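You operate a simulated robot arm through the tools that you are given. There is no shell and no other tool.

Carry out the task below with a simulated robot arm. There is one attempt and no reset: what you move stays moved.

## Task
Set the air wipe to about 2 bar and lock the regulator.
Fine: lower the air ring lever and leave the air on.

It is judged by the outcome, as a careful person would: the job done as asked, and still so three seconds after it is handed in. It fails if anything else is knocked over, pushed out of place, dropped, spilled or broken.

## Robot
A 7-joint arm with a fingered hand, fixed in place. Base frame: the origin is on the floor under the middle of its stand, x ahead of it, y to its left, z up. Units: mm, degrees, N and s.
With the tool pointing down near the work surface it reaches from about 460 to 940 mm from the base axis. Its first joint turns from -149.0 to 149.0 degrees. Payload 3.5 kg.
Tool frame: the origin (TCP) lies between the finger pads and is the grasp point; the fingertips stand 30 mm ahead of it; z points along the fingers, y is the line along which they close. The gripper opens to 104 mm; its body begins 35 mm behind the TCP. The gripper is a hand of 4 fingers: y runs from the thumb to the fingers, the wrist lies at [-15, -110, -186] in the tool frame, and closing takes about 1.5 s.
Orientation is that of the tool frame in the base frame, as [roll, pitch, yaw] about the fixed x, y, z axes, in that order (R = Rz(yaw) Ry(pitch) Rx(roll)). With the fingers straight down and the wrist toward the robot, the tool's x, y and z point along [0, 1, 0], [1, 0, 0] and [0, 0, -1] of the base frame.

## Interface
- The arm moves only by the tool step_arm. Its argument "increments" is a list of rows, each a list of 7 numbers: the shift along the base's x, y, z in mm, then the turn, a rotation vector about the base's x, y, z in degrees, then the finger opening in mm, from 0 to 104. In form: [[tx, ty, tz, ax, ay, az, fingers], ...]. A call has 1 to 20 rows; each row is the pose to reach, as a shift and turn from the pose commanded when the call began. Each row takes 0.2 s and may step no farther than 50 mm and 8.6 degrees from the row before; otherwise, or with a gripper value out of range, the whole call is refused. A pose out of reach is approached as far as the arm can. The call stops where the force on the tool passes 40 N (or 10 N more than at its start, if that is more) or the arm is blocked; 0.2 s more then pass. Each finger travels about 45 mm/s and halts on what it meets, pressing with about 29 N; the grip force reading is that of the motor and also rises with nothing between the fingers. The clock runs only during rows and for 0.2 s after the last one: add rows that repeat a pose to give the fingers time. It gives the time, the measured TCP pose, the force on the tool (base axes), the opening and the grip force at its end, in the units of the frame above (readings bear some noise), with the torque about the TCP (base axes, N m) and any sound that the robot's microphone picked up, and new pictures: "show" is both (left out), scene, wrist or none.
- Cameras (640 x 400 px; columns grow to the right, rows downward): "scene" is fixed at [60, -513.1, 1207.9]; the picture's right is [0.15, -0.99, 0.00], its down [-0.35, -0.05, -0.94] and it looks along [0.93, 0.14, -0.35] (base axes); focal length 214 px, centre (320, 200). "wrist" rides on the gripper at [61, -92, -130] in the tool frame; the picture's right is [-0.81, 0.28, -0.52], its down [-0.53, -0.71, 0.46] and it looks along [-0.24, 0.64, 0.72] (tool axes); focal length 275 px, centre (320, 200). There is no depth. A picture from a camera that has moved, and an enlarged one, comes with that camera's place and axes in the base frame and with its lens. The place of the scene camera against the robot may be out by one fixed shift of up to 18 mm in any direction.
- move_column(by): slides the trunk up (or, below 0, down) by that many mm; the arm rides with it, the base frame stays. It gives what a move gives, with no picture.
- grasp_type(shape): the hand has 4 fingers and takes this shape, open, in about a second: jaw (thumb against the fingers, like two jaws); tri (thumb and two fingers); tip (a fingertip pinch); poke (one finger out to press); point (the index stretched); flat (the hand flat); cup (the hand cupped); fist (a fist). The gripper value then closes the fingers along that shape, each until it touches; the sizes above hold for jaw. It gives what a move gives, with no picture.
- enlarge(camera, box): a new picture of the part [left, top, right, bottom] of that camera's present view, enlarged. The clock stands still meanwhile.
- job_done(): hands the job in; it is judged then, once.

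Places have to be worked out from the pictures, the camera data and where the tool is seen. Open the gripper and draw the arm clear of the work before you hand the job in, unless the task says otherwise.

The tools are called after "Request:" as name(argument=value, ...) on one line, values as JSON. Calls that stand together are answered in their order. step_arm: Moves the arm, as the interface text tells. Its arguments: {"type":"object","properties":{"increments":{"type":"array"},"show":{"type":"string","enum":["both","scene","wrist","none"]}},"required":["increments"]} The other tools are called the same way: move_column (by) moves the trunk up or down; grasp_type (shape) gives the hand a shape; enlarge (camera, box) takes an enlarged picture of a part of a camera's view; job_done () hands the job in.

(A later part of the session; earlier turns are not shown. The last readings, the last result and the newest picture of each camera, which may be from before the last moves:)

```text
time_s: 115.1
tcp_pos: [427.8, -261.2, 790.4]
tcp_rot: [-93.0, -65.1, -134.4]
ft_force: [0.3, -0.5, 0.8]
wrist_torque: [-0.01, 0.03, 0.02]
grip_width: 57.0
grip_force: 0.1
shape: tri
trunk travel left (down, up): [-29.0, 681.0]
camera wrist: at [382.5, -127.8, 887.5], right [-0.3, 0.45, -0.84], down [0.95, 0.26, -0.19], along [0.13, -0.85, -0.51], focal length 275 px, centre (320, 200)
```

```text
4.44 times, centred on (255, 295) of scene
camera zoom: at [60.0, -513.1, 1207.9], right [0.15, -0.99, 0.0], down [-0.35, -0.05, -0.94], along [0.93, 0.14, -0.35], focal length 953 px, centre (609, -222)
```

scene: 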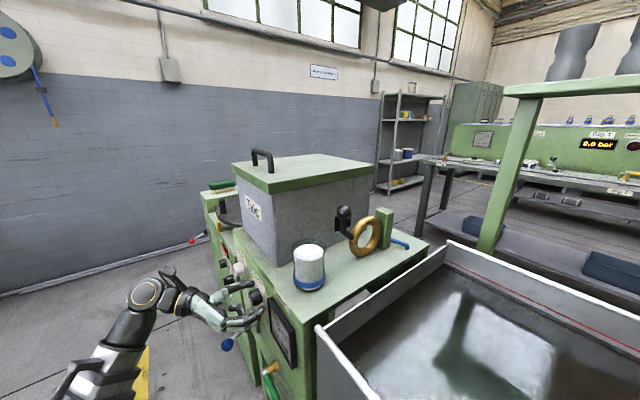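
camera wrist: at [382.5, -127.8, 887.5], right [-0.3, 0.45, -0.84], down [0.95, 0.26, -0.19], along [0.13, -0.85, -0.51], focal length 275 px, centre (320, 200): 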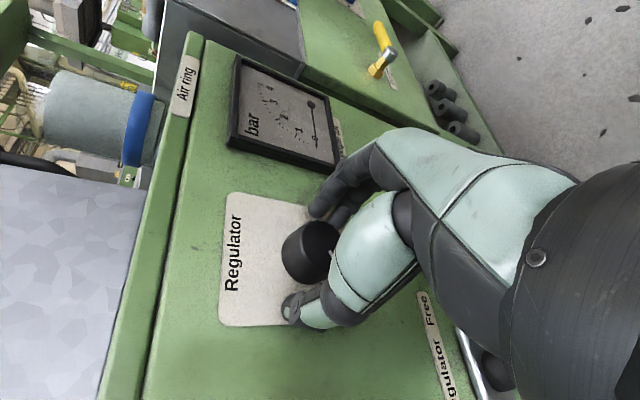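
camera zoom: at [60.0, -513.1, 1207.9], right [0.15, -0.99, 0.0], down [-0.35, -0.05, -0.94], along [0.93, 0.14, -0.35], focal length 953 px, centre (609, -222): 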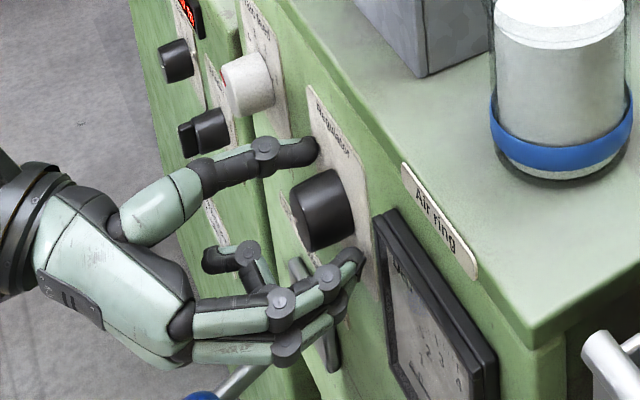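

The thumb and two fingers straddle the knob, nicely centred. I rotate the open hand 30° counter-clockwise around the knob to get a larger clockwise stroke.

Request:
step_arm(increments=[[0, 0, 0, -5.2, 5.4, 0, 62], [0, 0, 0, -10.4, 10.8, 0, 62], [0, 0, 0, -15.6, 16.3, 0, 62], [0, 0, 0, -20.8, 21.7, 0, 62], [0, 0, 0, -20.8, 21.7, 0, 62]], show="wrist")

Request:
enlarge(camera="scene", box=[200, 250, 310, 340])

```text
time_s: 116.3
tcp_pos: [429.9, -260.8, 792.7]
tcp_rot: [96.0, -84.7, 36.2]
ft_force: [-18.4, 17.7, 0.2]
wrist_torque: [0.01, 0.0, 0.95]
grip_width: 56.0
grip_force: 0.0
shape: tri
out of reach, approached as far as the arm can: row 4, 5
trunk travel left (down, up): [-29.0, 681.0]
camera wrist: at [414.1, -99.3, 847.6], right [-0.61, 0.16, -0.78], down [0.79, 0.11, -0.6], along [-0.01, -0.98, -0.19], focal length 275 px, centre (320, 200)
```

wrist: 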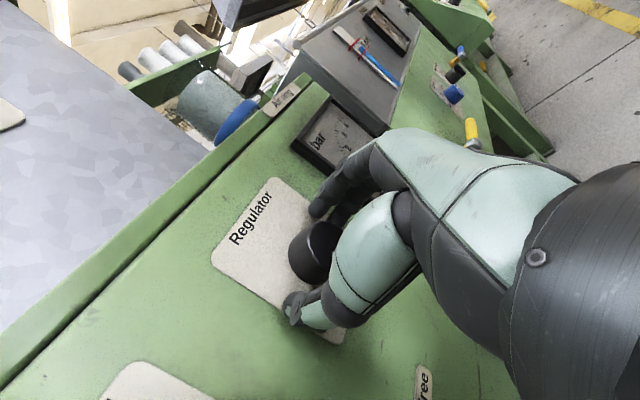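

```text
4.44 times, centred on (255, 295) of scene
camera zoom: at [60.0, -513.1, 1207.9], right [0.15, -0.99, 0.0], down [-0.35, -0.05, -0.94], along [0.93, 0.14, -0.35], focal length 953 px, centre (609, -222)
```

zoom: 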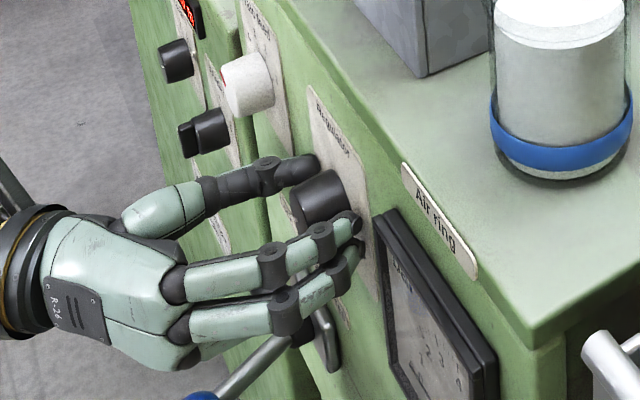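

The fingertips press the panel with ~25 N (fold limit pushed the hand in a few mm). I back off ~6 mm and roll back 5°, then close on the knob.

Request:
step_arm(increments=[[-3, 2.5, -1, 3.5, -3.6, 0, 62], [-5.5, 4.5, -2, 3.5, -3.6, 0, 62], [-5.5, 4.5, -2, 3.5, -3.6, 0, 62]], show="none")

Request:
step_arm(increments=[[0, 0, 0, 0, 0, 0, 45], [0, 0, 0, 0, 0, 0, 30], [0, 0, 0, 0, 0, 0, 25], [0, 0, 0, 0, 0, 0, 25], [0, 0, 0, 0, 0, 0, 25]], show="wrist")

Request:
enlarge(camera="scene", box=[200, 250, 310, 340])

```text
time_s: 117.1
tcp_pos: [425.3, -257.8, 791.0]
tcp_rot: [166.1, -89.1, -33.5]
ft_force: [-0.1, 0.2, 0.1]
wrist_torque: [0.01, -0.05, 0.0]
grip_width: 57.2
grip_force: 0.0
shape: tri
trunk travel left (down, up): [-29.0, 681.0]
```

```text
time_s: 118.3
tcp_pos: [426.1, -258.2, 790.4]
tcp_rot: [168.1, -89.2, -35.5]
ft_force: [-0.9, -2.0, -1.2]
wrist_torque: [-0.03, -0.01, -0.03]
grip_width: 28.5
grip_force: 28.9
shape: tri
trunk travel left (down, up): [-29.0, 681.0]
camera wrist: at [406.6, -99.9, 854.2], right [-0.56, 0.2, -0.8], down [0.83, 0.15, -0.54], along [0.01, -0.97, -0.25], focal length 275 px, centre (320, 200)
```

wrist: 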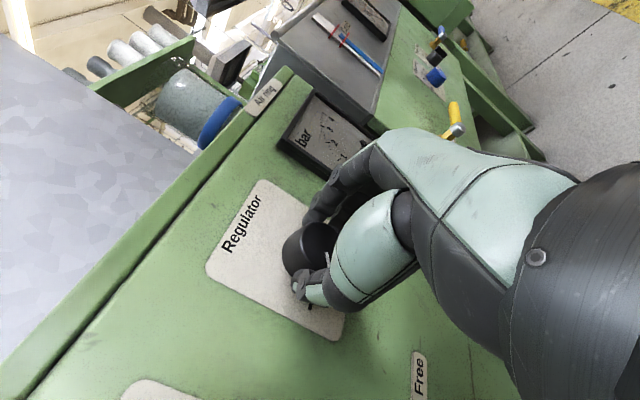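

```text
4.44 times, centred on (255, 295) of scene
camera zoom: at [60.0, -513.1, 1207.9], right [0.15, -0.99, 0.0], down [-0.35, -0.05, -0.94], along [0.93, 0.14, -0.35], focal length 953 px, centre (609, -222)
```

zoom: 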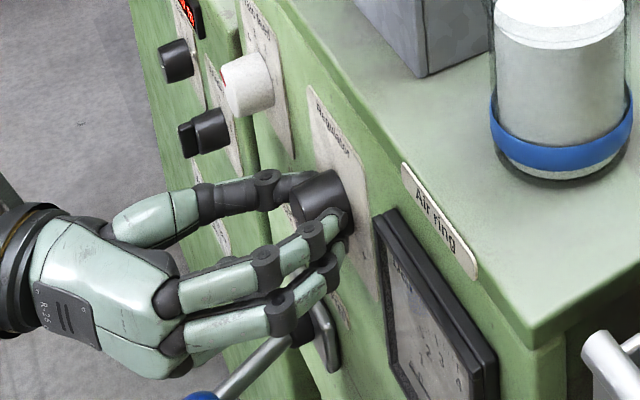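

Gripped (28 N, width 28.5). Now I turn clockwise in small steps about the panel normal, first ~22°, and look at the gauge.

Request:
step_arm(increments=[[0, 0, 0, 3.8, -4, 0, 25], [0, 0, 0, 7.6, -7.9, 0, 25], [0, 0, 0, 11.4, -11.9, 0, 25], [0, 0, 0, 15.2, -15.9, 0, 25]], show="wrist")

Request:
enlarge(camera="wrist", box=[220, 60, 400, 340])

Request:
enlarge(camera="scene", box=[240, 280, 310, 370])

```text
time_s: 119.3
tcp_pos: [426.0, -258.4, 790.8]
tcp_rot: [-93.2, -68.2, -134.1]
ft_force: [1.5, -4.9, 4.9]
wrist_torque: [-0.11, -0.06, -0.05]
grip_width: 28.2
grip_force: 28.8
shape: tri
trunk travel left (down, up): [-29.0, 681.0]
camera wrist: at [384.0, -121.0, 885.6], right [-0.33, 0.42, -0.84], down [0.94, 0.26, -0.24], along [0.11, -0.87, -0.48], focal length 275 px, centre (320, 200)
```

wrist: 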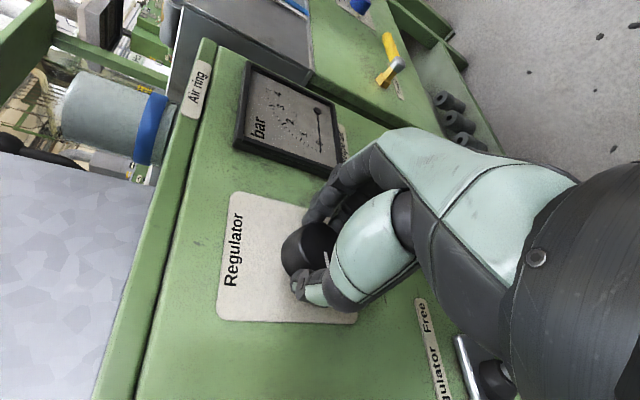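

```text
1.43 times, centred on (310, 200) of wrist
camera zoom: at [384.0, -121.0, 885.6], right [-0.33, 0.42, -0.84], down [0.94, 0.26, -0.24], along [0.11, -0.87, -0.48], focal length 393 px, centre (334, 200)
```

zoom: 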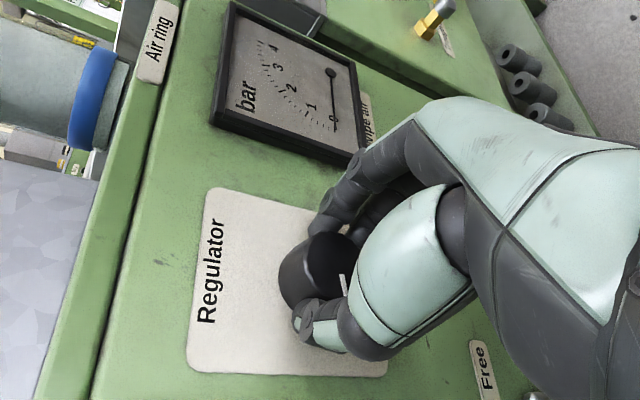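

```text
4.44 times, centred on (275, 325) of scene
camera zoom: at [60.0, -513.1, 1207.9], right [0.15, -0.99, 0.0], down [-0.35, -0.05, -0.94], along [0.93, 0.14, -0.35], focal length 953 px, centre (520, -356)
```

zoom: 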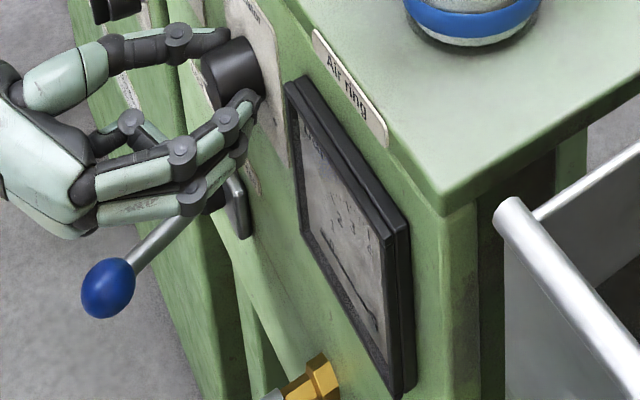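

Let me zoom on the gauge and the pointer to see whether the knob turned.

Request:
enlarge(camera="wrist", box=[230, 55, 350, 175])

Request:
enlarge(camera="wrist", box=[270, 210, 360, 320])

```text
3.33 times, centred on (290, 115) of wrist
camera zoom: at [384.0, -121.0, 885.6], right [-0.33, 0.42, -0.84], down [0.94, 0.26, -0.24], along [0.11, -0.87, -0.48], focal length 918 px, centre (420, 483)
```

zoom: 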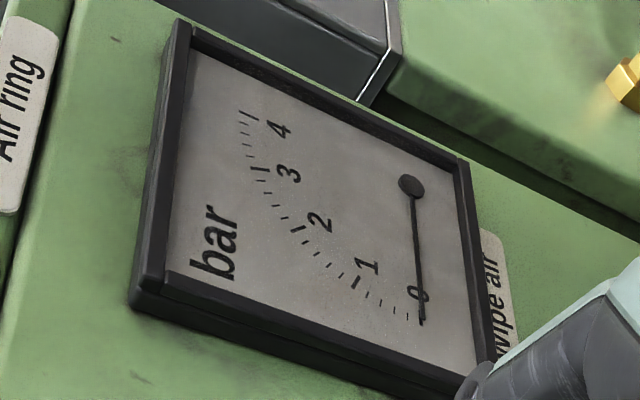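

```text
3.64 times, centred on (315, 265) of wrist
camera zoom: at [384.0, -121.0, 885.6], right [-0.33, 0.42, -0.84], down [0.94, 0.26, -0.24], along [0.11, -0.87, -0.48], focal length 1001 px, centre (338, -36)
```

zoom: 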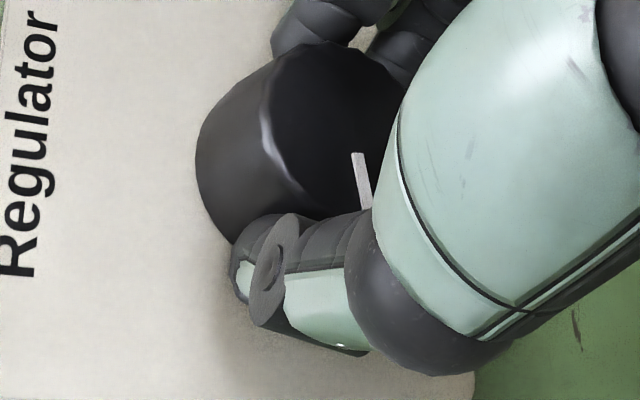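

The pointer turned ~21° clockwise with the hand, so the grip holds; the gauge hasn't lifted yet. I continue clockwise to the stroke's end.

Request:
step_arm(increments=[[0, 0, 0, 3.8, -4, 0, 25], [0, 0, 0, 7.6, -7.9, 0, 25], [0, 0, 0, 11.4, -11.9, 0, 25], [0, 0, 0, 15.2, -15.9, 0, 25], [0, 0, 0, 19, -19.8, 0, 25]], show="wrist")

Request:
enlarge(camera="wrist", box=[200, 60, 400, 320])

```text
time_s: 120.5
tcp_pos: [425.1, -257.6, 792.1]
tcp_rot: [-92.1, -40.7, -135.2]
ft_force: [0.2, -9.1, 6.2]
wrist_torque: [-0.13, -0.1, -0.14]
grip_width: 27.8
grip_force: 29.1
shape: tri
trunk travel left (down, up): [-29.0, 681.0]
camera wrist: at [347.5, -155.8, 904.9], right [-0.05, 0.69, -0.72], down [0.95, 0.26, 0.18], along [0.32, -0.67, -0.67], focal length 275 px, centre (320, 200)
```

wrist: 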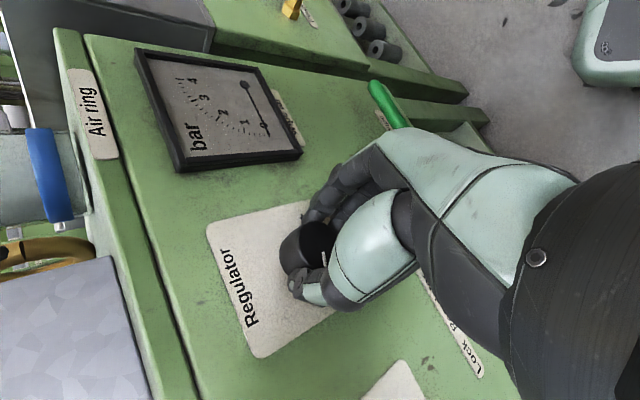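

```text
1.54 times, centred on (300, 190) of wrist
camera zoom: at [347.5, -155.8, 904.9], right [-0.05, 0.69, -0.72], down [0.95, 0.26, 0.18], along [0.32, -0.67, -0.67], focal length 424 px, centre (351, 215)
```

zoom: 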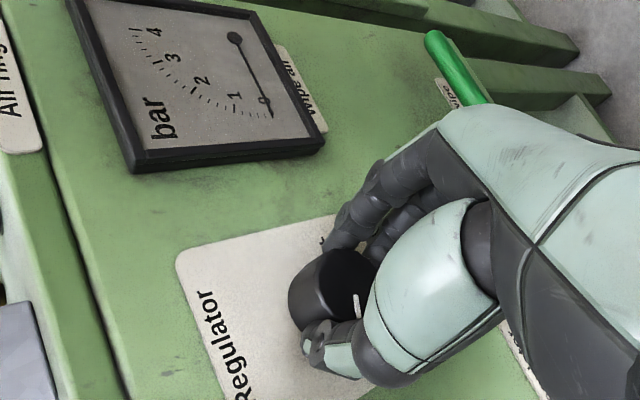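

Zooming on the gauge needle again after ~48° total turn.

Request:
enlarge(camera="wrist", box=[130, 40, 310, 180])

Request:
enlarge(camera="wrist", box=[260, 200, 360, 320])

```text
2.86 times, centred on (220, 110) of wrist
camera zoom: at [347.5, -155.8, 904.9], right [-0.05, 0.69, -0.72], down [0.95, 0.26, 0.18], along [0.32, -0.67, -0.67], focal length 786 px, centre (606, 457)
```

zoom: 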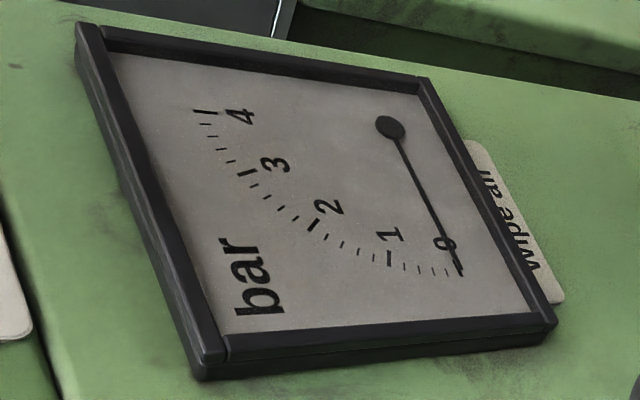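

```text
3.33 times, centred on (310, 260) of wrist
camera zoom: at [347.5, -155.8, 904.9], right [-0.05, 0.69, -0.72], down [0.95, 0.26, 0.18], along [0.32, -0.67, -0.67], focal length 918 px, centre (353, 0)
```

zoom: 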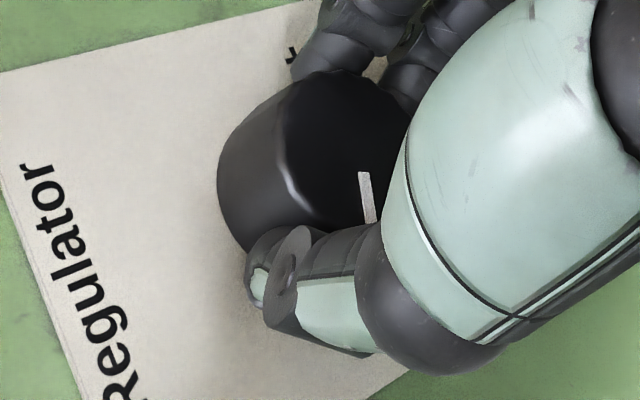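

Gauge still 0. I notice a green handle on a brass body labelled "Wipe air" – it may be an air valve rather than a hose. Let me zoom in on it from both cameras.

Request:
enlarge(camera="wrist", box=[260, 0, 440, 140])

Request:
enlarge(camera="scene", box=[250, 340, 330, 400])

Request:
enlarge(camera="wrist", box=[60, 40, 160, 180])

```text
2.86 times, centred on (350, 70) of wrist
camera zoom: at [347.5, -155.8, 904.9], right [-0.05, 0.69, -0.72], down [0.95, 0.26, 0.18], along [0.32, -0.67, -0.67], focal length 786 px, centre (234, 571)
```

zoom: 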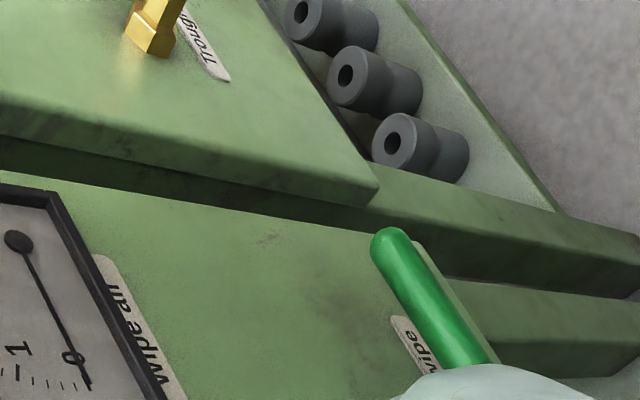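

```text
6.67 times, centred on (290, 370) of scene
camera zoom: at [60.0, -513.1, 1207.9], right [0.15, -0.99, 0.0], down [-0.35, -0.05, -0.94], along [0.93, 0.14, -0.35], focal length 1430 px, centre (520, -933)
```

zoom: 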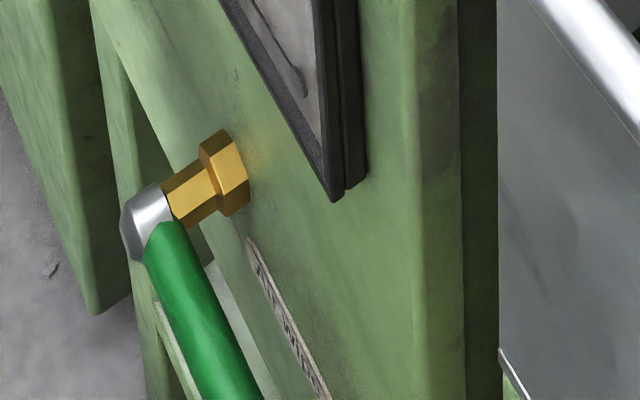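

```text
2.86 times, centred on (110, 110) of wrist
camera zoom: at [347.5, -155.8, 904.9], right [-0.05, 0.69, -0.72], down [0.95, 0.26, 0.18], along [0.32, -0.67, -0.67], focal length 786 px, centre (920, 457)
```

zoom: 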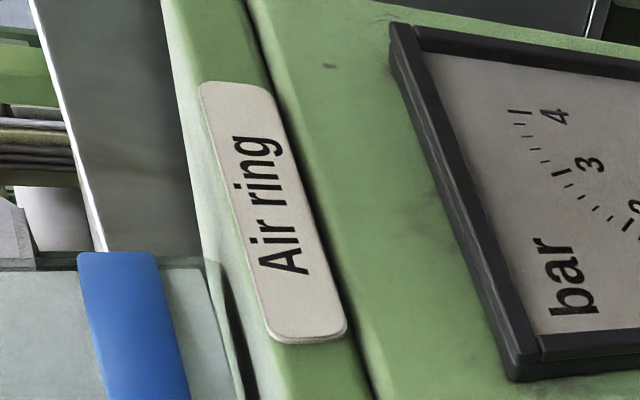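

It is a lever valve: brass body, silver hub, green handle pointing horizontally right, labelled "Air wipe" – probably the air supply, currently closed. I release the knob, back off and take a better look at it.

Request:
step_arm(increments=[[0, 0, 0, 0, 0, 0, 45], [0, 0, 0, 0, 0, 0, 62], [0, 0, 0, 0, 0, 0, 62], [-8, 8, 0, 0, 0, 0, 62], [-20, 20, 0, 0, 0, 0, 62], [-34, 36, 0, 0, 0, 0, 62], [-34, 46, 20, 0, 0, 0, 62], [-34, 56, 40, 0, 0, 0, 62], [-34, 56, 40, 0, 0, 0, 62]], show="both")

Request:
enlarge(camera="wrist", box=[180, 40, 420, 240])

```text
time_s: 122.5
tcp_pos: [419.1, -201.8, 802.5]
tcp_rot: [-92.2, -40.8, -134.9]
ft_force: [0.4, -0.6, 0.3]
wrist_torque: [-0.01, -0.02, 0.0]
grip_width: 57.0
grip_force: 0.1
shape: jaw
out of reach, approached as far as the arm can: row 6, 7, 8, 9
trunk travel left (down, up): [-29.0, 681.0]
camera wrist: at [342.8, -99.7, 917.6], right [-0.05, 0.69, -0.72], down [0.95, 0.26, 0.18], along [0.31, -0.68, -0.67], focal length 275 px, centre (320, 200)
```

scene: 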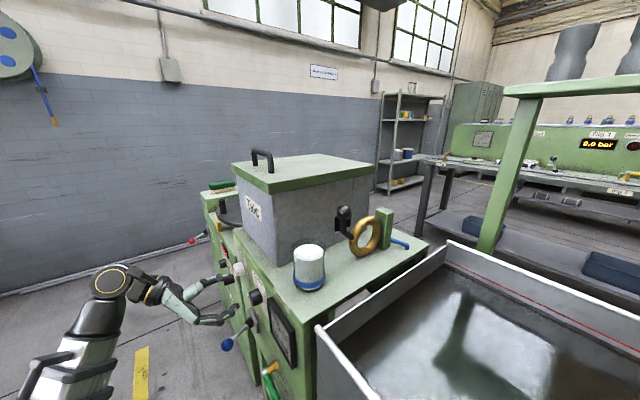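
wrist: 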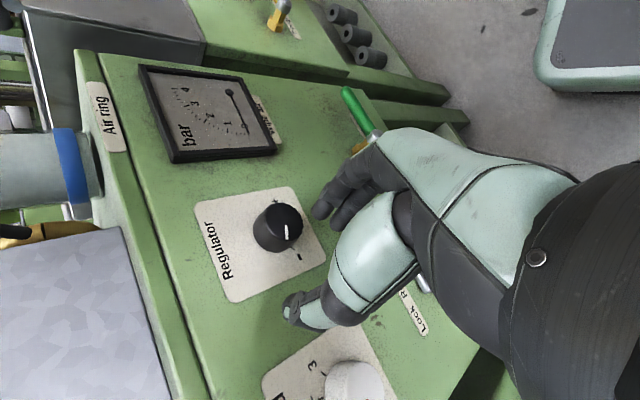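

```text
2.00 times, centred on (300, 140) of wrist
camera zoom: at [342.8, -99.7, 917.6], right [-0.05, 0.69, -0.72], down [0.95, 0.26, 0.18], along [0.31, -0.68, -0.67], focal length 551 px, centre (360, 320)
```

zoom: 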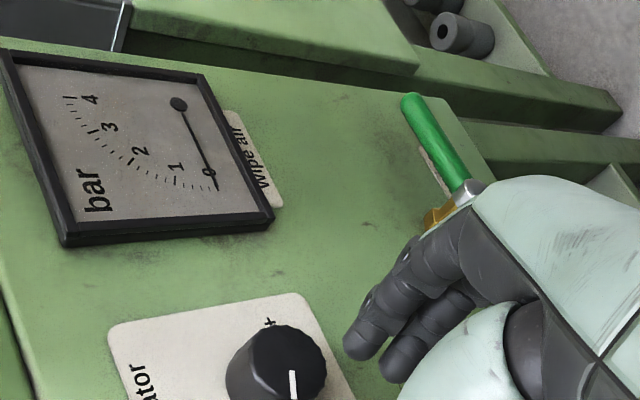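

The valve handle points horizontally right. Working on it requires the high-trunk posture, so first I'll pre-set the knob to about mid-range (≈135° from minimum, likely ~2 bar) while I'm here, then open the air and read the gauge. Re-staging at ψ≈65°.

Request:
step_arm(increments=[[-4, -7, -2, -4.2, 4.4, 0, 62], [-8, -15, -5, -8.5, 8.8, 0, 62], [-12, -22, -8, -12.7, 13.2, 0, 62], [-16.8, -29.7, -10, -16.9, 17.6, 0, 62], [-16.8, -29.7, -10, -16.9, 17.6, 0, 62], [-10, -37, -11, -16.9, 17.6, 0, 62], [-3, -45, -12, -16.9, 17.6, 0, 62], [2, -51, -12, -16.9, 17.6, 0, 62], [6.5, -56.2, -12, -16.9, 17.6, 0, 62], [6.5, -56.2, -12, -16.9, 17.6, 0, 62]], show="none")

Request:
step_arm(increments=[[0, 0, 0, -4.4, 4.5, 0, 62], [0, 0, 0, -8.8, 9.1, 0, 62], [0, 0, 0, -13.1, 13.7, 0, 62], [0, 0, 0, -17.3, 18, 0, 62], [0, 0, 0, -17.3, 18, 0, 62]], show="wrist")

Request:
enlarge(camera="scene", box=[200, 250, 310, 340])

```text
time_s: 124.7
tcp_pos: [426.3, -258.9, 792.2]
tcp_rot: [-93.0, -65.2, -134.4]
ft_force: [0.1, -0.1, -0.1]
wrist_torque: [-0.02, 0.01, -0.01]
grip_width: 57.0
grip_force: 0.0
shape: jaw
trunk travel left (down, up): [-29.0, 681.0]
```

```text
time_s: 125.9
tcp_pos: [425.9, -259.7, 791.1]
tcp_rot: [174.3, -89.2, -41.8]
ft_force: [-0.4, -1.1, 0.3]
wrist_torque: [-0.01, -0.02, -0.02]
grip_width: 56.4
grip_force: 0.0
shape: jaw
trunk travel left (down, up): [-29.0, 681.0]
camera wrist: at [406.9, -101.0, 855.3], right [-0.56, 0.2, -0.8], down [0.83, 0.15, -0.54], along [0.01, -0.97, -0.25], focal length 275 px, centre (320, 200)
```

wrist: 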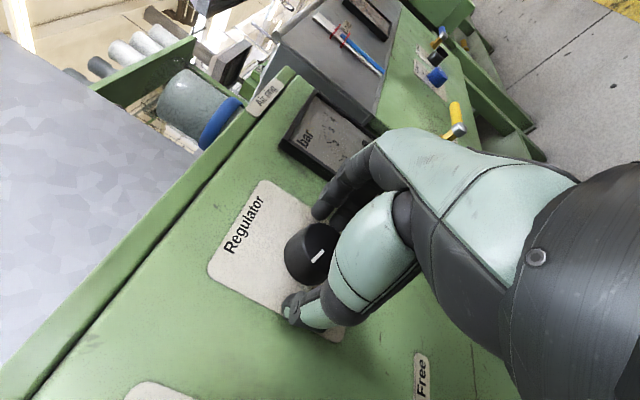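

```text
4.44 times, centred on (255, 295) of scene
camera zoom: at [60.0, -513.1, 1207.9], right [0.15, -0.99, 0.0], down [-0.35, -0.05, -0.94], along [0.93, 0.14, -0.35], focal length 953 px, centre (609, -222)
```

zoom: 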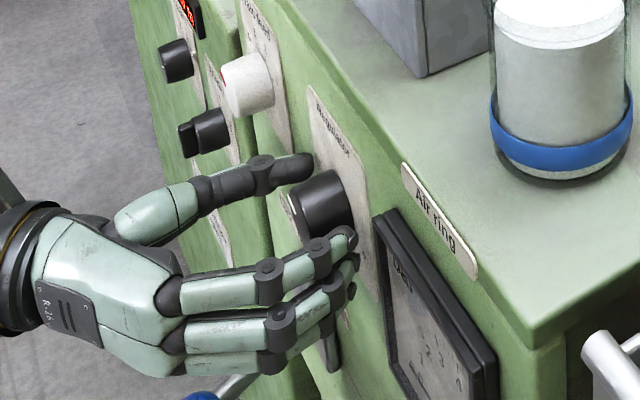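

Positioned at ψ≈90° around the knob. Closing the grip.

Request:
step_arm(increments=[[0, 0, 0, 0, 0, 0, 45], [0, 0, 0, 0, 0, 0, 30], [0, 0, 0, 0, 0, 0, 25], [0, 0, 0, 0, 0, 0, 25], [0, 0, 0, 0, 0, 0, 25], [0, 0, 0, 0, 0, 0, 25]], show="none")

Request:
step_arm(increments=[[0, 0, 0, 3.8, -4, 0, 25], [0, 0, 0, 7.6, -7.9, 0, 25], [0, 0, 0, 11.4, -11.9, 0, 25], [0, 0, 0, 15.2, -15.9, 0, 25], [0, 0, 0, 19, -19.8, 0, 25], [0, 0, 0, 22.8, -23.8, 0, 25], [0, 0, 0, 26.6, -27.7, 0, 25], [0, 0, 0, 30.4, -31.7, 0, 25], [0, 0, 0, 34, -35.5, 0, 25]], show="wrist")

Request:
enlarge(camera="wrist", box=[130, 40, 350, 320])

```text
time_s: 127.3
tcp_pos: [424.5, -258.9, 791.3]
tcp_rot: [167.7, -89.2, -35.2]
ft_force: [1.5, -1.1, 1.2]
wrist_torque: [-0.03, -0.03, 0.0]
grip_width: 28.7
grip_force: 28.6
shape: tri
trunk travel left (down, up): [-29.0, 681.0]
```

```text
time_s: 129.3
tcp_pos: [424.9, -260.6, 791.3]
tcp_rot: [-91.9, -40.9, -135.4]
ft_force: [-6.7, -5.4, 6.3]
wrist_torque: [-0.12, -0.04, -0.2]
grip_width: 28.7
grip_force: 29.4
shape: tri
trunk travel left (down, up): [-29.0, 681.0]
camera wrist: at [348.6, -156.8, 905.0], right [-0.05, 0.69, -0.72], down [0.95, 0.26, 0.18], along [0.31, -0.68, -0.67], focal length 275 px, centre (320, 200)
```

wrist: 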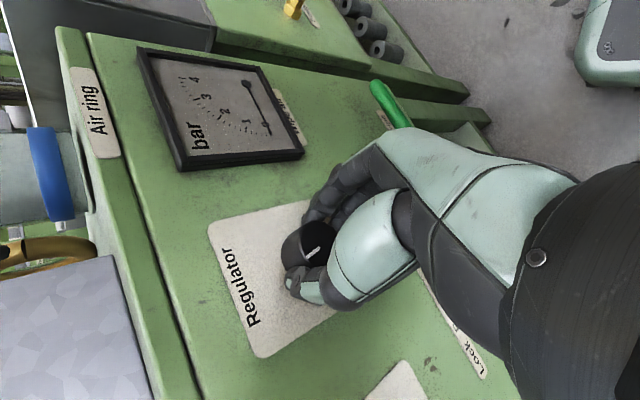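

```text
1.43 times, centred on (240, 180) of wrist
camera zoom: at [348.6, -156.8, 905.0], right [-0.05, 0.69, -0.72], down [0.95, 0.26, 0.18], along [0.31, -0.68, -0.67], focal length 393 px, centre (434, 229)
```

zoom: 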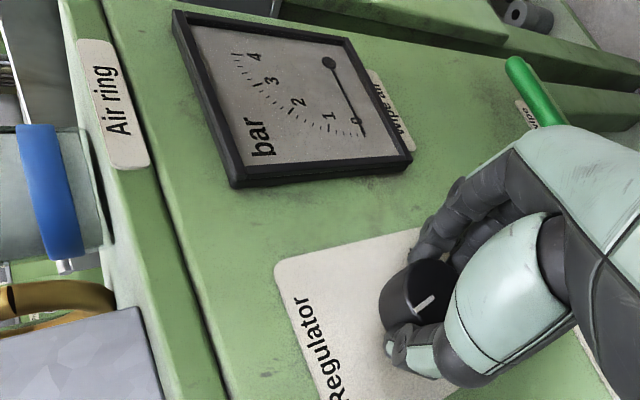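

The pointer is now near 10:30 (total ≈ 98°). One more partial stroke of ~37°: release, roll back, re-grip, turn.

Request:
step_arm(increments=[[0, 0, 0, 0, 0, 0, 45], [0, 0, 0, 0, 0, 0, 60], [0, 0, 0, 0, 0, 0, 62], [0, 1, 0, -3.8, 4, 0, 62], [0, 1, 0, -7.6, 7.9, 0, 62], [0, 1, 0, -11.4, 11.9, 0, 62], [0, 1, 0, -15.2, 15.9, 0, 62], [0, 1, 0, -19, 19.8, 0, 62], [0, 1, 0, -22.8, 23.8, 0, 62], [0, 1, 0, -26.6, 27.7, 0, 62], [0, 1, 0, -30.4, 31.7, 0, 62], [0, 1, 0, -33.5, 35, 0, 62], [0, 1, 0, -33.5, 35, 0, 45], [0, 1, 0, -33.5, 35, 0, 30], [0, 1, 0, -33.5, 35, 0, 25], [0, 1, 0, -33.5, 35, 0, 25], [0, 1, 0, -33.5, 35, 0, 25]], show="none")

Request:
step_arm(increments=[[0, 0, 0, 3.8, -4, 0, 25], [0, 0, 0, 7.6, -7.9, 0, 25], [0, 0, 0, 11.4, -11.9, 0, 25], [0, 0, 0, 15.2, -15.9, 0, 25], [0, 0, 0, 19, -19.8, 0, 25], [0, 0, 0, 22.8, -23.8, 0, 25], [0, 0, 0, 25.6, -26.7, 0, 25]], show="wrist")

Request:
enlarge(camera="wrist", box=[170, 40, 370, 320])

```text
time_s: 132.9
tcp_pos: [427.1, -258.4, 792.7]
tcp_rot: [-145.0, -89.0, -82.6]
ft_force: [-0.8, -2.2, -1.9]
wrist_torque: [0.02, 0.05, -0.06]
grip_width: 28.3
grip_force: 29.3
shape: tri
trunk travel left (down, up): [-29.0, 681.0]
```

```text
time_s: 134.5
tcp_pos: [426.3, -257.4, 791.5]
tcp_rot: [-92.4, -52.3, -134.9]
ft_force: [-5.8, -8.1, 4.2]
wrist_torque: [-0.1, -0.02, -0.23]
grip_width: 27.9
grip_force: 29.2
shape: tri
trunk travel left (down, up): [-29.0, 681.0]
camera wrist: at [364.8, -140.3, 900.6], right [-0.17, 0.58, -0.8], down [0.96, 0.28, 0.0], along [0.22, -0.76, -0.6], focal length 275 px, centre (320, 200)
```

wrist: 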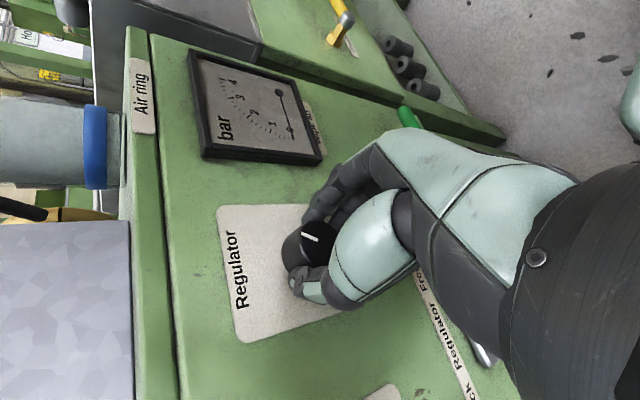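

```text
1.43 times, centred on (270, 180) of wrist
camera zoom: at [364.8, -140.3, 900.6], right [-0.17, 0.58, -0.8], down [0.96, 0.28, 0.0], along [0.22, -0.76, -0.6], focal length 393 px, centre (391, 229)
```

zoom: 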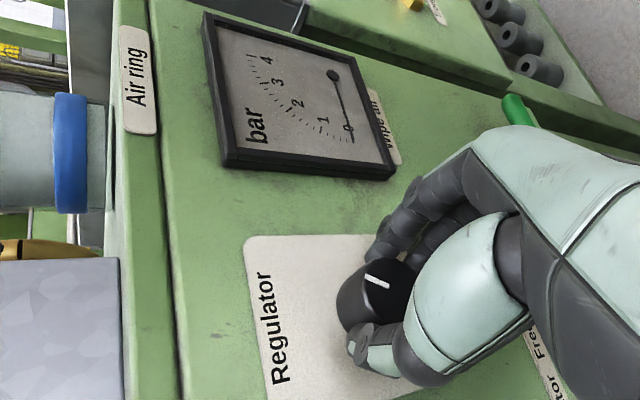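

Pre-set done: pointer is near 12–1 o'clock, gauge still 0, so the air is off. The valve handle runs from hub (e≈60) to tip (e≈−8) at f≈469, z≈642; I can reach it at this trunk height with the wrist on top. I release the knob, back off and rise a bit.

Request:
step_arm(increments=[[0, 0, 0, 0, 0, 0, 45], [0, 0, 0, 0, 0, 0, 62], [0, 0, 0, 0, 0, 0, 62], [-7, 7, 0, 0, 0, 0, 62], [-14, 15, 2, 0, 0, 0, 62], [-21, 22, 10, 0, 0, 0, 62], [-27, 28, 25, 0, 0, 0, 62], [-27, 28, 38, 0, 0, 0, 62]], show="wrist")

Request:
move_column(by=-27)

```text
time_s: 136.3
tcp_pos: [407.6, -231.9, 821.0]
tcp_rot: [-92.4, -52.4, -134.9]
ft_force: [0.3, -0.2, 0.1]
wrist_torque: [0.01, -0.01, 0.01]
grip_width: 56.7
grip_force: 0.0
shape: jaw
out of reach, approached as far as the arm can: row 8
trunk travel left (down, up): [-29.0, 681.0]
camera wrist: at [346.3, -112.8, 929.9], right [-0.17, 0.58, -0.8], down [0.96, 0.28, 0.0], along [0.22, -0.77, -0.6], focal length 275 px, centre (320, 200)
```

wrist: 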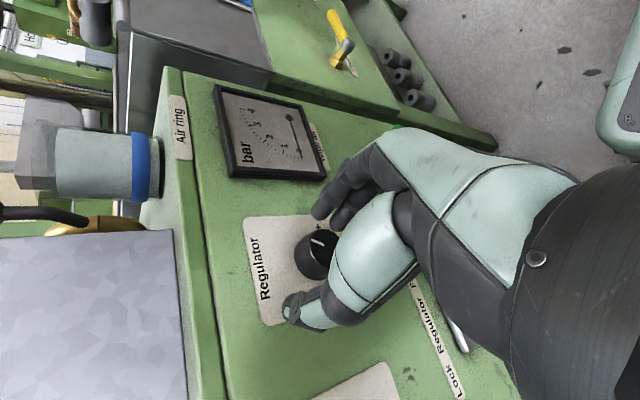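

```text
time_s: 137.0
tcp_pos: [407.6, -230.6, 794.4]
tcp_rot: [-92.3, -52.5, -134.9]
ft_force: [0.5, 0.1, 0.3]
wrist_torque: [-0.01, 0.02, -0.02]
grip_width: 56.6
grip_force: 0.0
shape: jaw
trunk travel left (down, up): [-2.0, 708.0]
```

Now I move right in front of the gauge (keeping ~40 mm clear) while rolling the wrist to the top and pitching the fingers 25° down, ending above the valve handle.

Request:
step_arm(increments=[[-20, -14, 0, 3, -1.3, -0.7, 62], [-42, -28, -4, 9, -3.9, -2, 62], [-64, -43, -10, 15.4, -6.7, -3.5, 62], [-84, -58, -18, 21.8, -9.4, -4.9, 62], [-100, -70, -26, 28.2, -12.2, -6.4, 62], [-110, -80, -34, 34.6, -15, -7.8, 62], [-110, -80, -42, 41, -17.7, -9.3, 62], [-110, -80, -52, 47.2, -20.4, -10.7, 62], [-110, -80, -64, 51.4, -22.2, -11.6, 62], [-110, -80, -64, 51.4, -22.2, -11.6, 62]], show="both")

```text
time_s: 137.7
tcp_pos: [391.7, -264.5, 763.1]
tcp_rot: [-97.4, -42.3, -133.4]
ft_force: [-23.7, 37.4, 11.0]
wrist_torque: [-1.27, -1.34, 2.02]
grip_width: 70.5
grip_force: 0.0
shape: jaw
out of reach, approached as far as the arm can: row 1, 2, 3
trunk travel left (down, up): [-2.0, 708.0]
stopped in row 3: the force on the tool passed its limit at 53 N (the readings are from after the stop); the commanded pose is now the measured one
camera wrist: at [323.9, -164.1, 884.0], right [-0.08, 0.71, -0.7], down [0.97, 0.23, 0.12], along [0.25, -0.66, -0.71], focal length 275 px, centre (320, 200)
```

scene: 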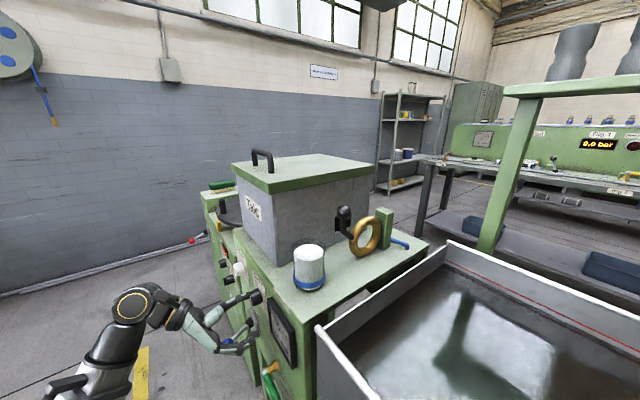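
wrist: 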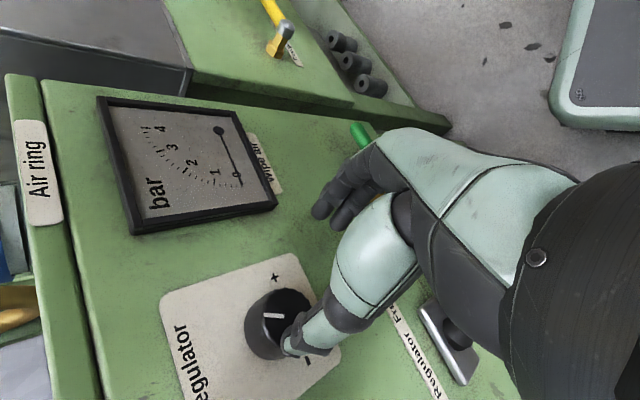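

The arm hit a wrist-bend limit and drifted, so the thumb pressed on the knob. I back straight off from the panel now and check the knob.

Request:
step_arm(increments=[[-6, 6.5, 0, 0, 0, 0, 70], [-10, 12, 2, -1, 1, 0, 70], [-10, 20, 4, -4, 4.2, 0, 70], [-8, 28, 6, -8, 8.4, 0, 70]], show="wrist")

Request:
enlarge(camera="wrist", box=[120, 60, 340, 340])

```text
time_s: 138.7
tcp_pos: [382.6, -240.2, 766.8]
tcp_rot: [-98.8, -53.9, -132.6]
ft_force: [-0.1, -0.1, 0.5]
wrist_torque: [0.02, -0.01, 0.04]
grip_width: 65.1
grip_force: 0.1
shape: jaw
out of reach, approached as far as the arm can: row 1, 2, 3
trunk travel left (down, up): [-2.0, 708.0]
camera wrist: at [335.4, -122.6, 882.5], right [-0.19, 0.61, -0.77], down [0.97, 0.23, -0.06], along [0.14, -0.76, -0.64], focal length 275 px, centre (320, 200)
```

wrist: 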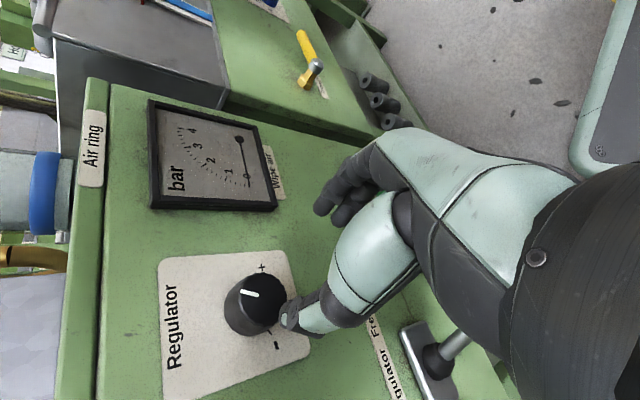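

```text
1.43 times, centred on (230, 200) of wrist
camera zoom: at [335.4, -122.6, 882.5], right [-0.19, 0.61, -0.77], down [0.97, 0.23, -0.06], along [0.14, -0.76, -0.64], focal length 393 px, centre (449, 200)
```

zoom: 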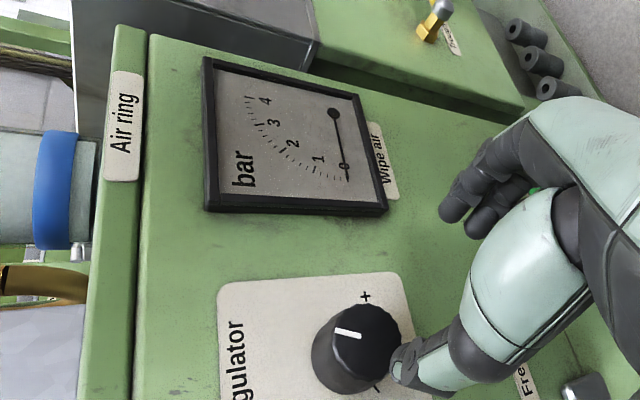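

Free again with zero force; the pointer now stands at ~12 o'clock, midway between − and +, and the gauge still reads 0. Next I go to the staging point and raise the trunk to work on the valve.

Request:
step_arm(increments=[[10, 14, 8, -2, 2, 0, 70], [22, 28, 16, -4, 4, 0, 50], [34, 42, 24, -6, 6, 0, 25], [45, 56, 33, -7.6, 7.9, 0, 0], [45, 56, 33, -7.6, 7.9, 0, 0], [45, 56, 33, -7.6, 7.9, 0, 0]], show="none")

Request:
move_column(by=400)

Request:
move_column(by=290)

Request:
step_arm(increments=[[0, 0, 0, 0, 0, 0, 0]], show="scene")

```text
time_s: 140.1
tcp_pos: [428.7, -185.6, 799.9]
tcp_rot: [-100.3, -64.7, -131.2]
ft_force: [0.3, -0.7, -0.3]
wrist_torque: [0.0, 0.0, 0.0]
grip_width: 0.0
grip_force: 12.5
shape: tri
trunk travel left (down, up): [-2.0, 708.0]
```

```text
time_s: 143.9
tcp_pos: [428.8, -186.1, 1199.1]
tcp_rot: [-100.5, -64.8, -130.9]
ft_force: [0.1, -0.3, 0.0]
wrist_torque: [-0.01, -0.01, -0.03]
grip_width: 0.0
grip_force: 28.8
shape: tri
trunk travel left (down, up): [-402.0, 308.0]
```

```text
time_s: 146.8
tcp_pos: [429.6, -184.4, 1489.2]
tcp_rot: [-100.5, -64.7, -130.9]
ft_force: [0.2, 0.3, 0.0]
wrist_torque: [0.0, 0.02, -0.01]
grip_width: 0.1
grip_force: 28.5
shape: tri
trunk travel left (down, up): [-692.0, 18.0]
```

```text
time_s: 147.2
tcp_pos: [429.7, -186.3, 1490.9]
tcp_rot: [-100.4, -64.7, -131.0]
ft_force: [0.3, -0.3, 0.0]
wrist_torque: [-0.01, -0.02, -0.03]
grip_width: 0.0
grip_force: 29.2
shape: tri
trunk travel left (down, up): [-692.0, 18.0]
```

scene: 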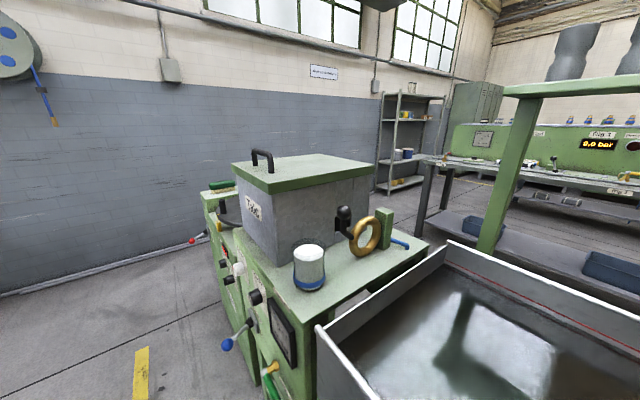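

Trunk is high again. For the valve I'll use a hand pose rolled 90° (knuckles away from the panel). I rotate into it while moving out to the left, well above everything.

Request:
step_arm(increments=[[15, 17, -8, 3.9, 4.3, 5.4, 0], [30, 33, -15, 7.85, 8.6, 10.85, 0], [45, 50, -22, 11.8, 12.9, 16.3, 0], [60, 66, -30, 15.7, 17.25, 21.7, 0], [75, 83, -38, 19.6, 21.6, 27.1, 0], [90, 99, -45, 23.55, 25.9, 32.55, 0], [105, 116, -52, 27.5, 30.2, 38, 0], [120, 132, -60, 31.4, 34.5, 43.4, 0], [120, 132, -60, 31.4, 34.5, 43.4, 0]], show="none")

Request:
move_column(by=17)

Request:
step_arm(increments=[[0, 0, -45, 0, 0, 0, 0], [0, 0, -90, 0, 0, 0, 0], [0, 0, -135, 0, 0, 0, 0], [0, 0, -180, 0, 0, 0, 0], [4, 4, -225, 0, 0, 0, 0], [8, 8, -270, 0, 0, 0, 0], [10, 10, -315, 0, 0, 0, 0], [12, 12, -360, 0, 0, 0, 0], [12, 12, -405, 0, 0, 0, 0], [12, 12, -450, 0, 0, 0, 0], [10, 10, -495, 0, 0, 0, 0], [6, 6, -540, 0, 0, 0, 0], [0, 0, -585, 0, 0, 0, 0], [0, 0, -630, 0, 0, 0, 0], [0, 0, -665, 0, 0, 0, 0]], show="both")

```text
time_s: 149.2
tcp_pos: [551.8, -53.0, 1429.1]
tcp_rot: [-149.5, -30.8, -46.2]
ft_force: [0.1, -0.4, -0.9]
wrist_torque: [0.02, 0.01, 0.01]
grip_width: 0.0
grip_force: 29.1
shape: tri
trunk travel left (down, up): [-692.0, 18.0]
```

```text
time_s: 149.9
tcp_pos: [550.3, -52.6, 1446.8]
tcp_rot: [-149.5, -30.8, -46.2]
ft_force: [-0.4, 0.6, -0.1]
wrist_torque: [0.01, 0.0, -0.02]
grip_width: 0.1
grip_force: 28.9
shape: tri
trunk travel left (down, up): [-709.0, 1.0]
```

```text
time_s: 153.1
tcp_pos: [552.4, -54.0, 779.7]
tcp_rot: [-149.4, -30.8, -46.3]
ft_force: [-0.5, -0.5, -0.2]
wrist_torque: [0.02, -0.03, 0.01]
grip_width: 0.0
grip_force: 29.3
shape: tri
trunk travel left (down, up): [-709.0, 1.0]
camera wrist: at [542.5, -23.6, 948.8], right [-0.95, 0.27, -0.15], down [0.3, 0.9, -0.3], along [0.06, -0.33, -0.94], focal length 275 px, centre (320, 200)
```

scene: 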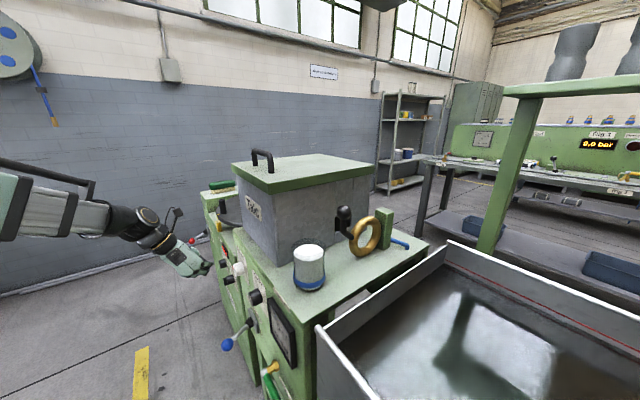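
wrist: 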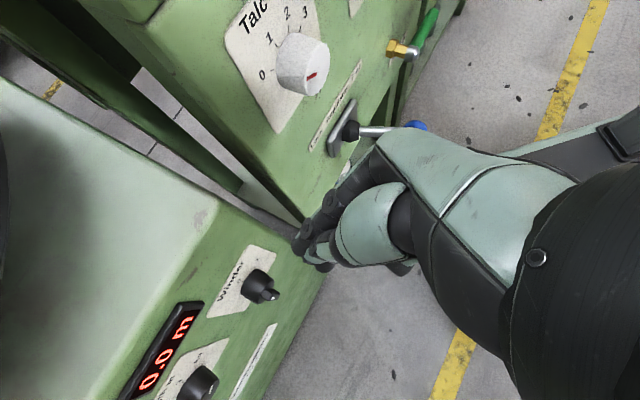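

The rolled pose works and the valve is in view from above. I travel right in front of the panel, passing over the lock lever with clearance, to a point just above the green handle.

Request:
step_arm(increments=[[-28, -30, -10, 0, 0, 0, 0], [-56, -60, -20, 0, 0, 0, 0], [-84, -90, -30, 0, 0, 0, 0], [-110, -118, -40, 0, 0, 0, 0], [-140, -152, -52, 0, 0, 0, 0], [-170, -189, -64, 0, 0, 0, 0], [-201, -226, -75, 0, 0, 0, 0], [-201, -226, -75, 0, 0, 0, 0]], show="both")

```text
time_s: 154.9
tcp_pos: [349.4, -282.2, 706.9]
tcp_rot: [-149.4, -30.9, -46.2]
ft_force: [0.2, -0.4, -0.4]
wrist_torque: [0.04, -0.02, -0.02]
grip_width: 0.0
grip_force: 29.1
shape: tri
trunk travel left (down, up): [-709.0, 1.0]
camera wrist: at [338.8, -252.3, 874.8], right [-0.95, 0.27, -0.15], down [0.3, 0.9, -0.3], along [0.06, -0.33, -0.94], focal length 275 px, centre (320, 200)
```

scene: 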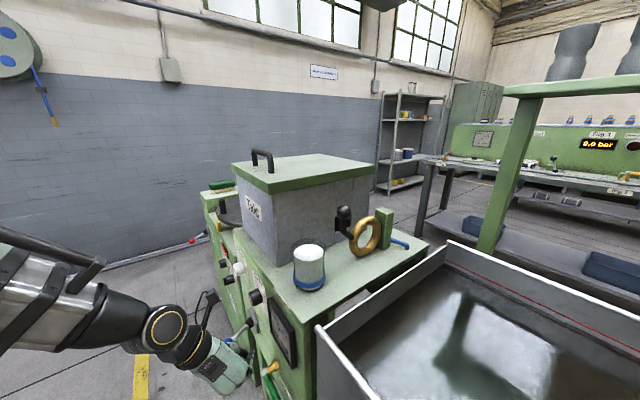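
wrist: 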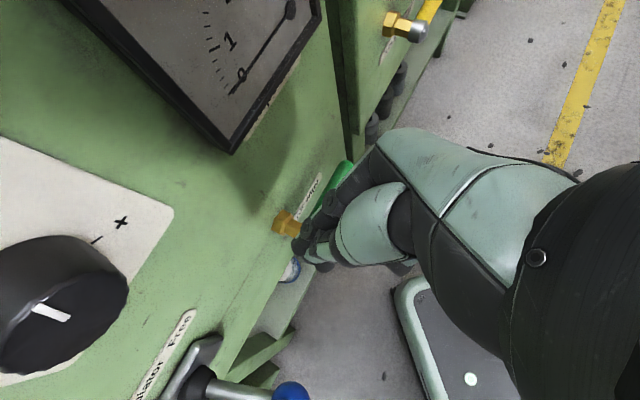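

Reached cleanly. The handle's end is at about f=481, e=−13, z=642. Let me zoom to see fingertips relative to the handle before pushing.

Request:
enlarge(camera="wrist", box=[240, 120, 440, 300])

Request:
enlarge(camera="scene", box=[180, 280, 320, 400])

```text
2.22 times, centred on (340, 210) of wrist
camera zoom: at [338.8, -252.3, 874.8], right [-0.95, 0.27, -0.15], down [0.3, 0.9, -0.3], along [0.06, -0.33, -0.94], focal length 612 px, centre (276, 178)
```

zoom: 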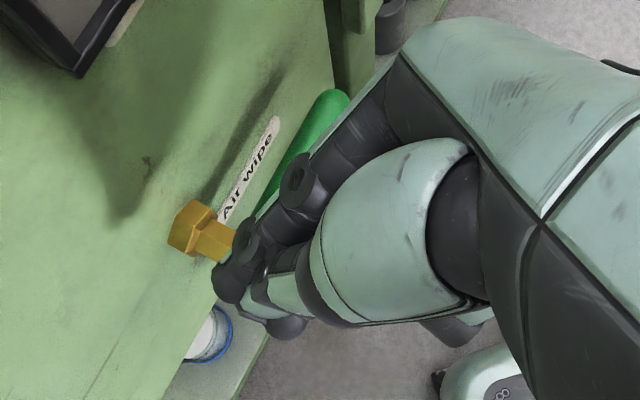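

```text
3.33 times, centred on (250, 340) of scene
camera zoom: at [60.0, -513.1, 1207.9], right [0.15, -0.99, 0.0], down [-0.35, -0.05, -0.94], along [0.93, 0.14, -0.35], focal length 715 px, centre (553, -267)
```

zoom: 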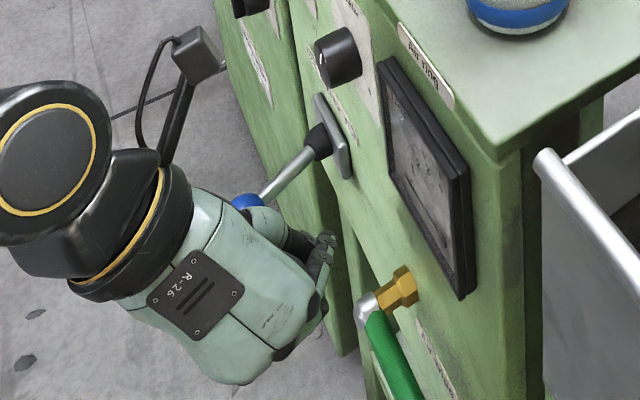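

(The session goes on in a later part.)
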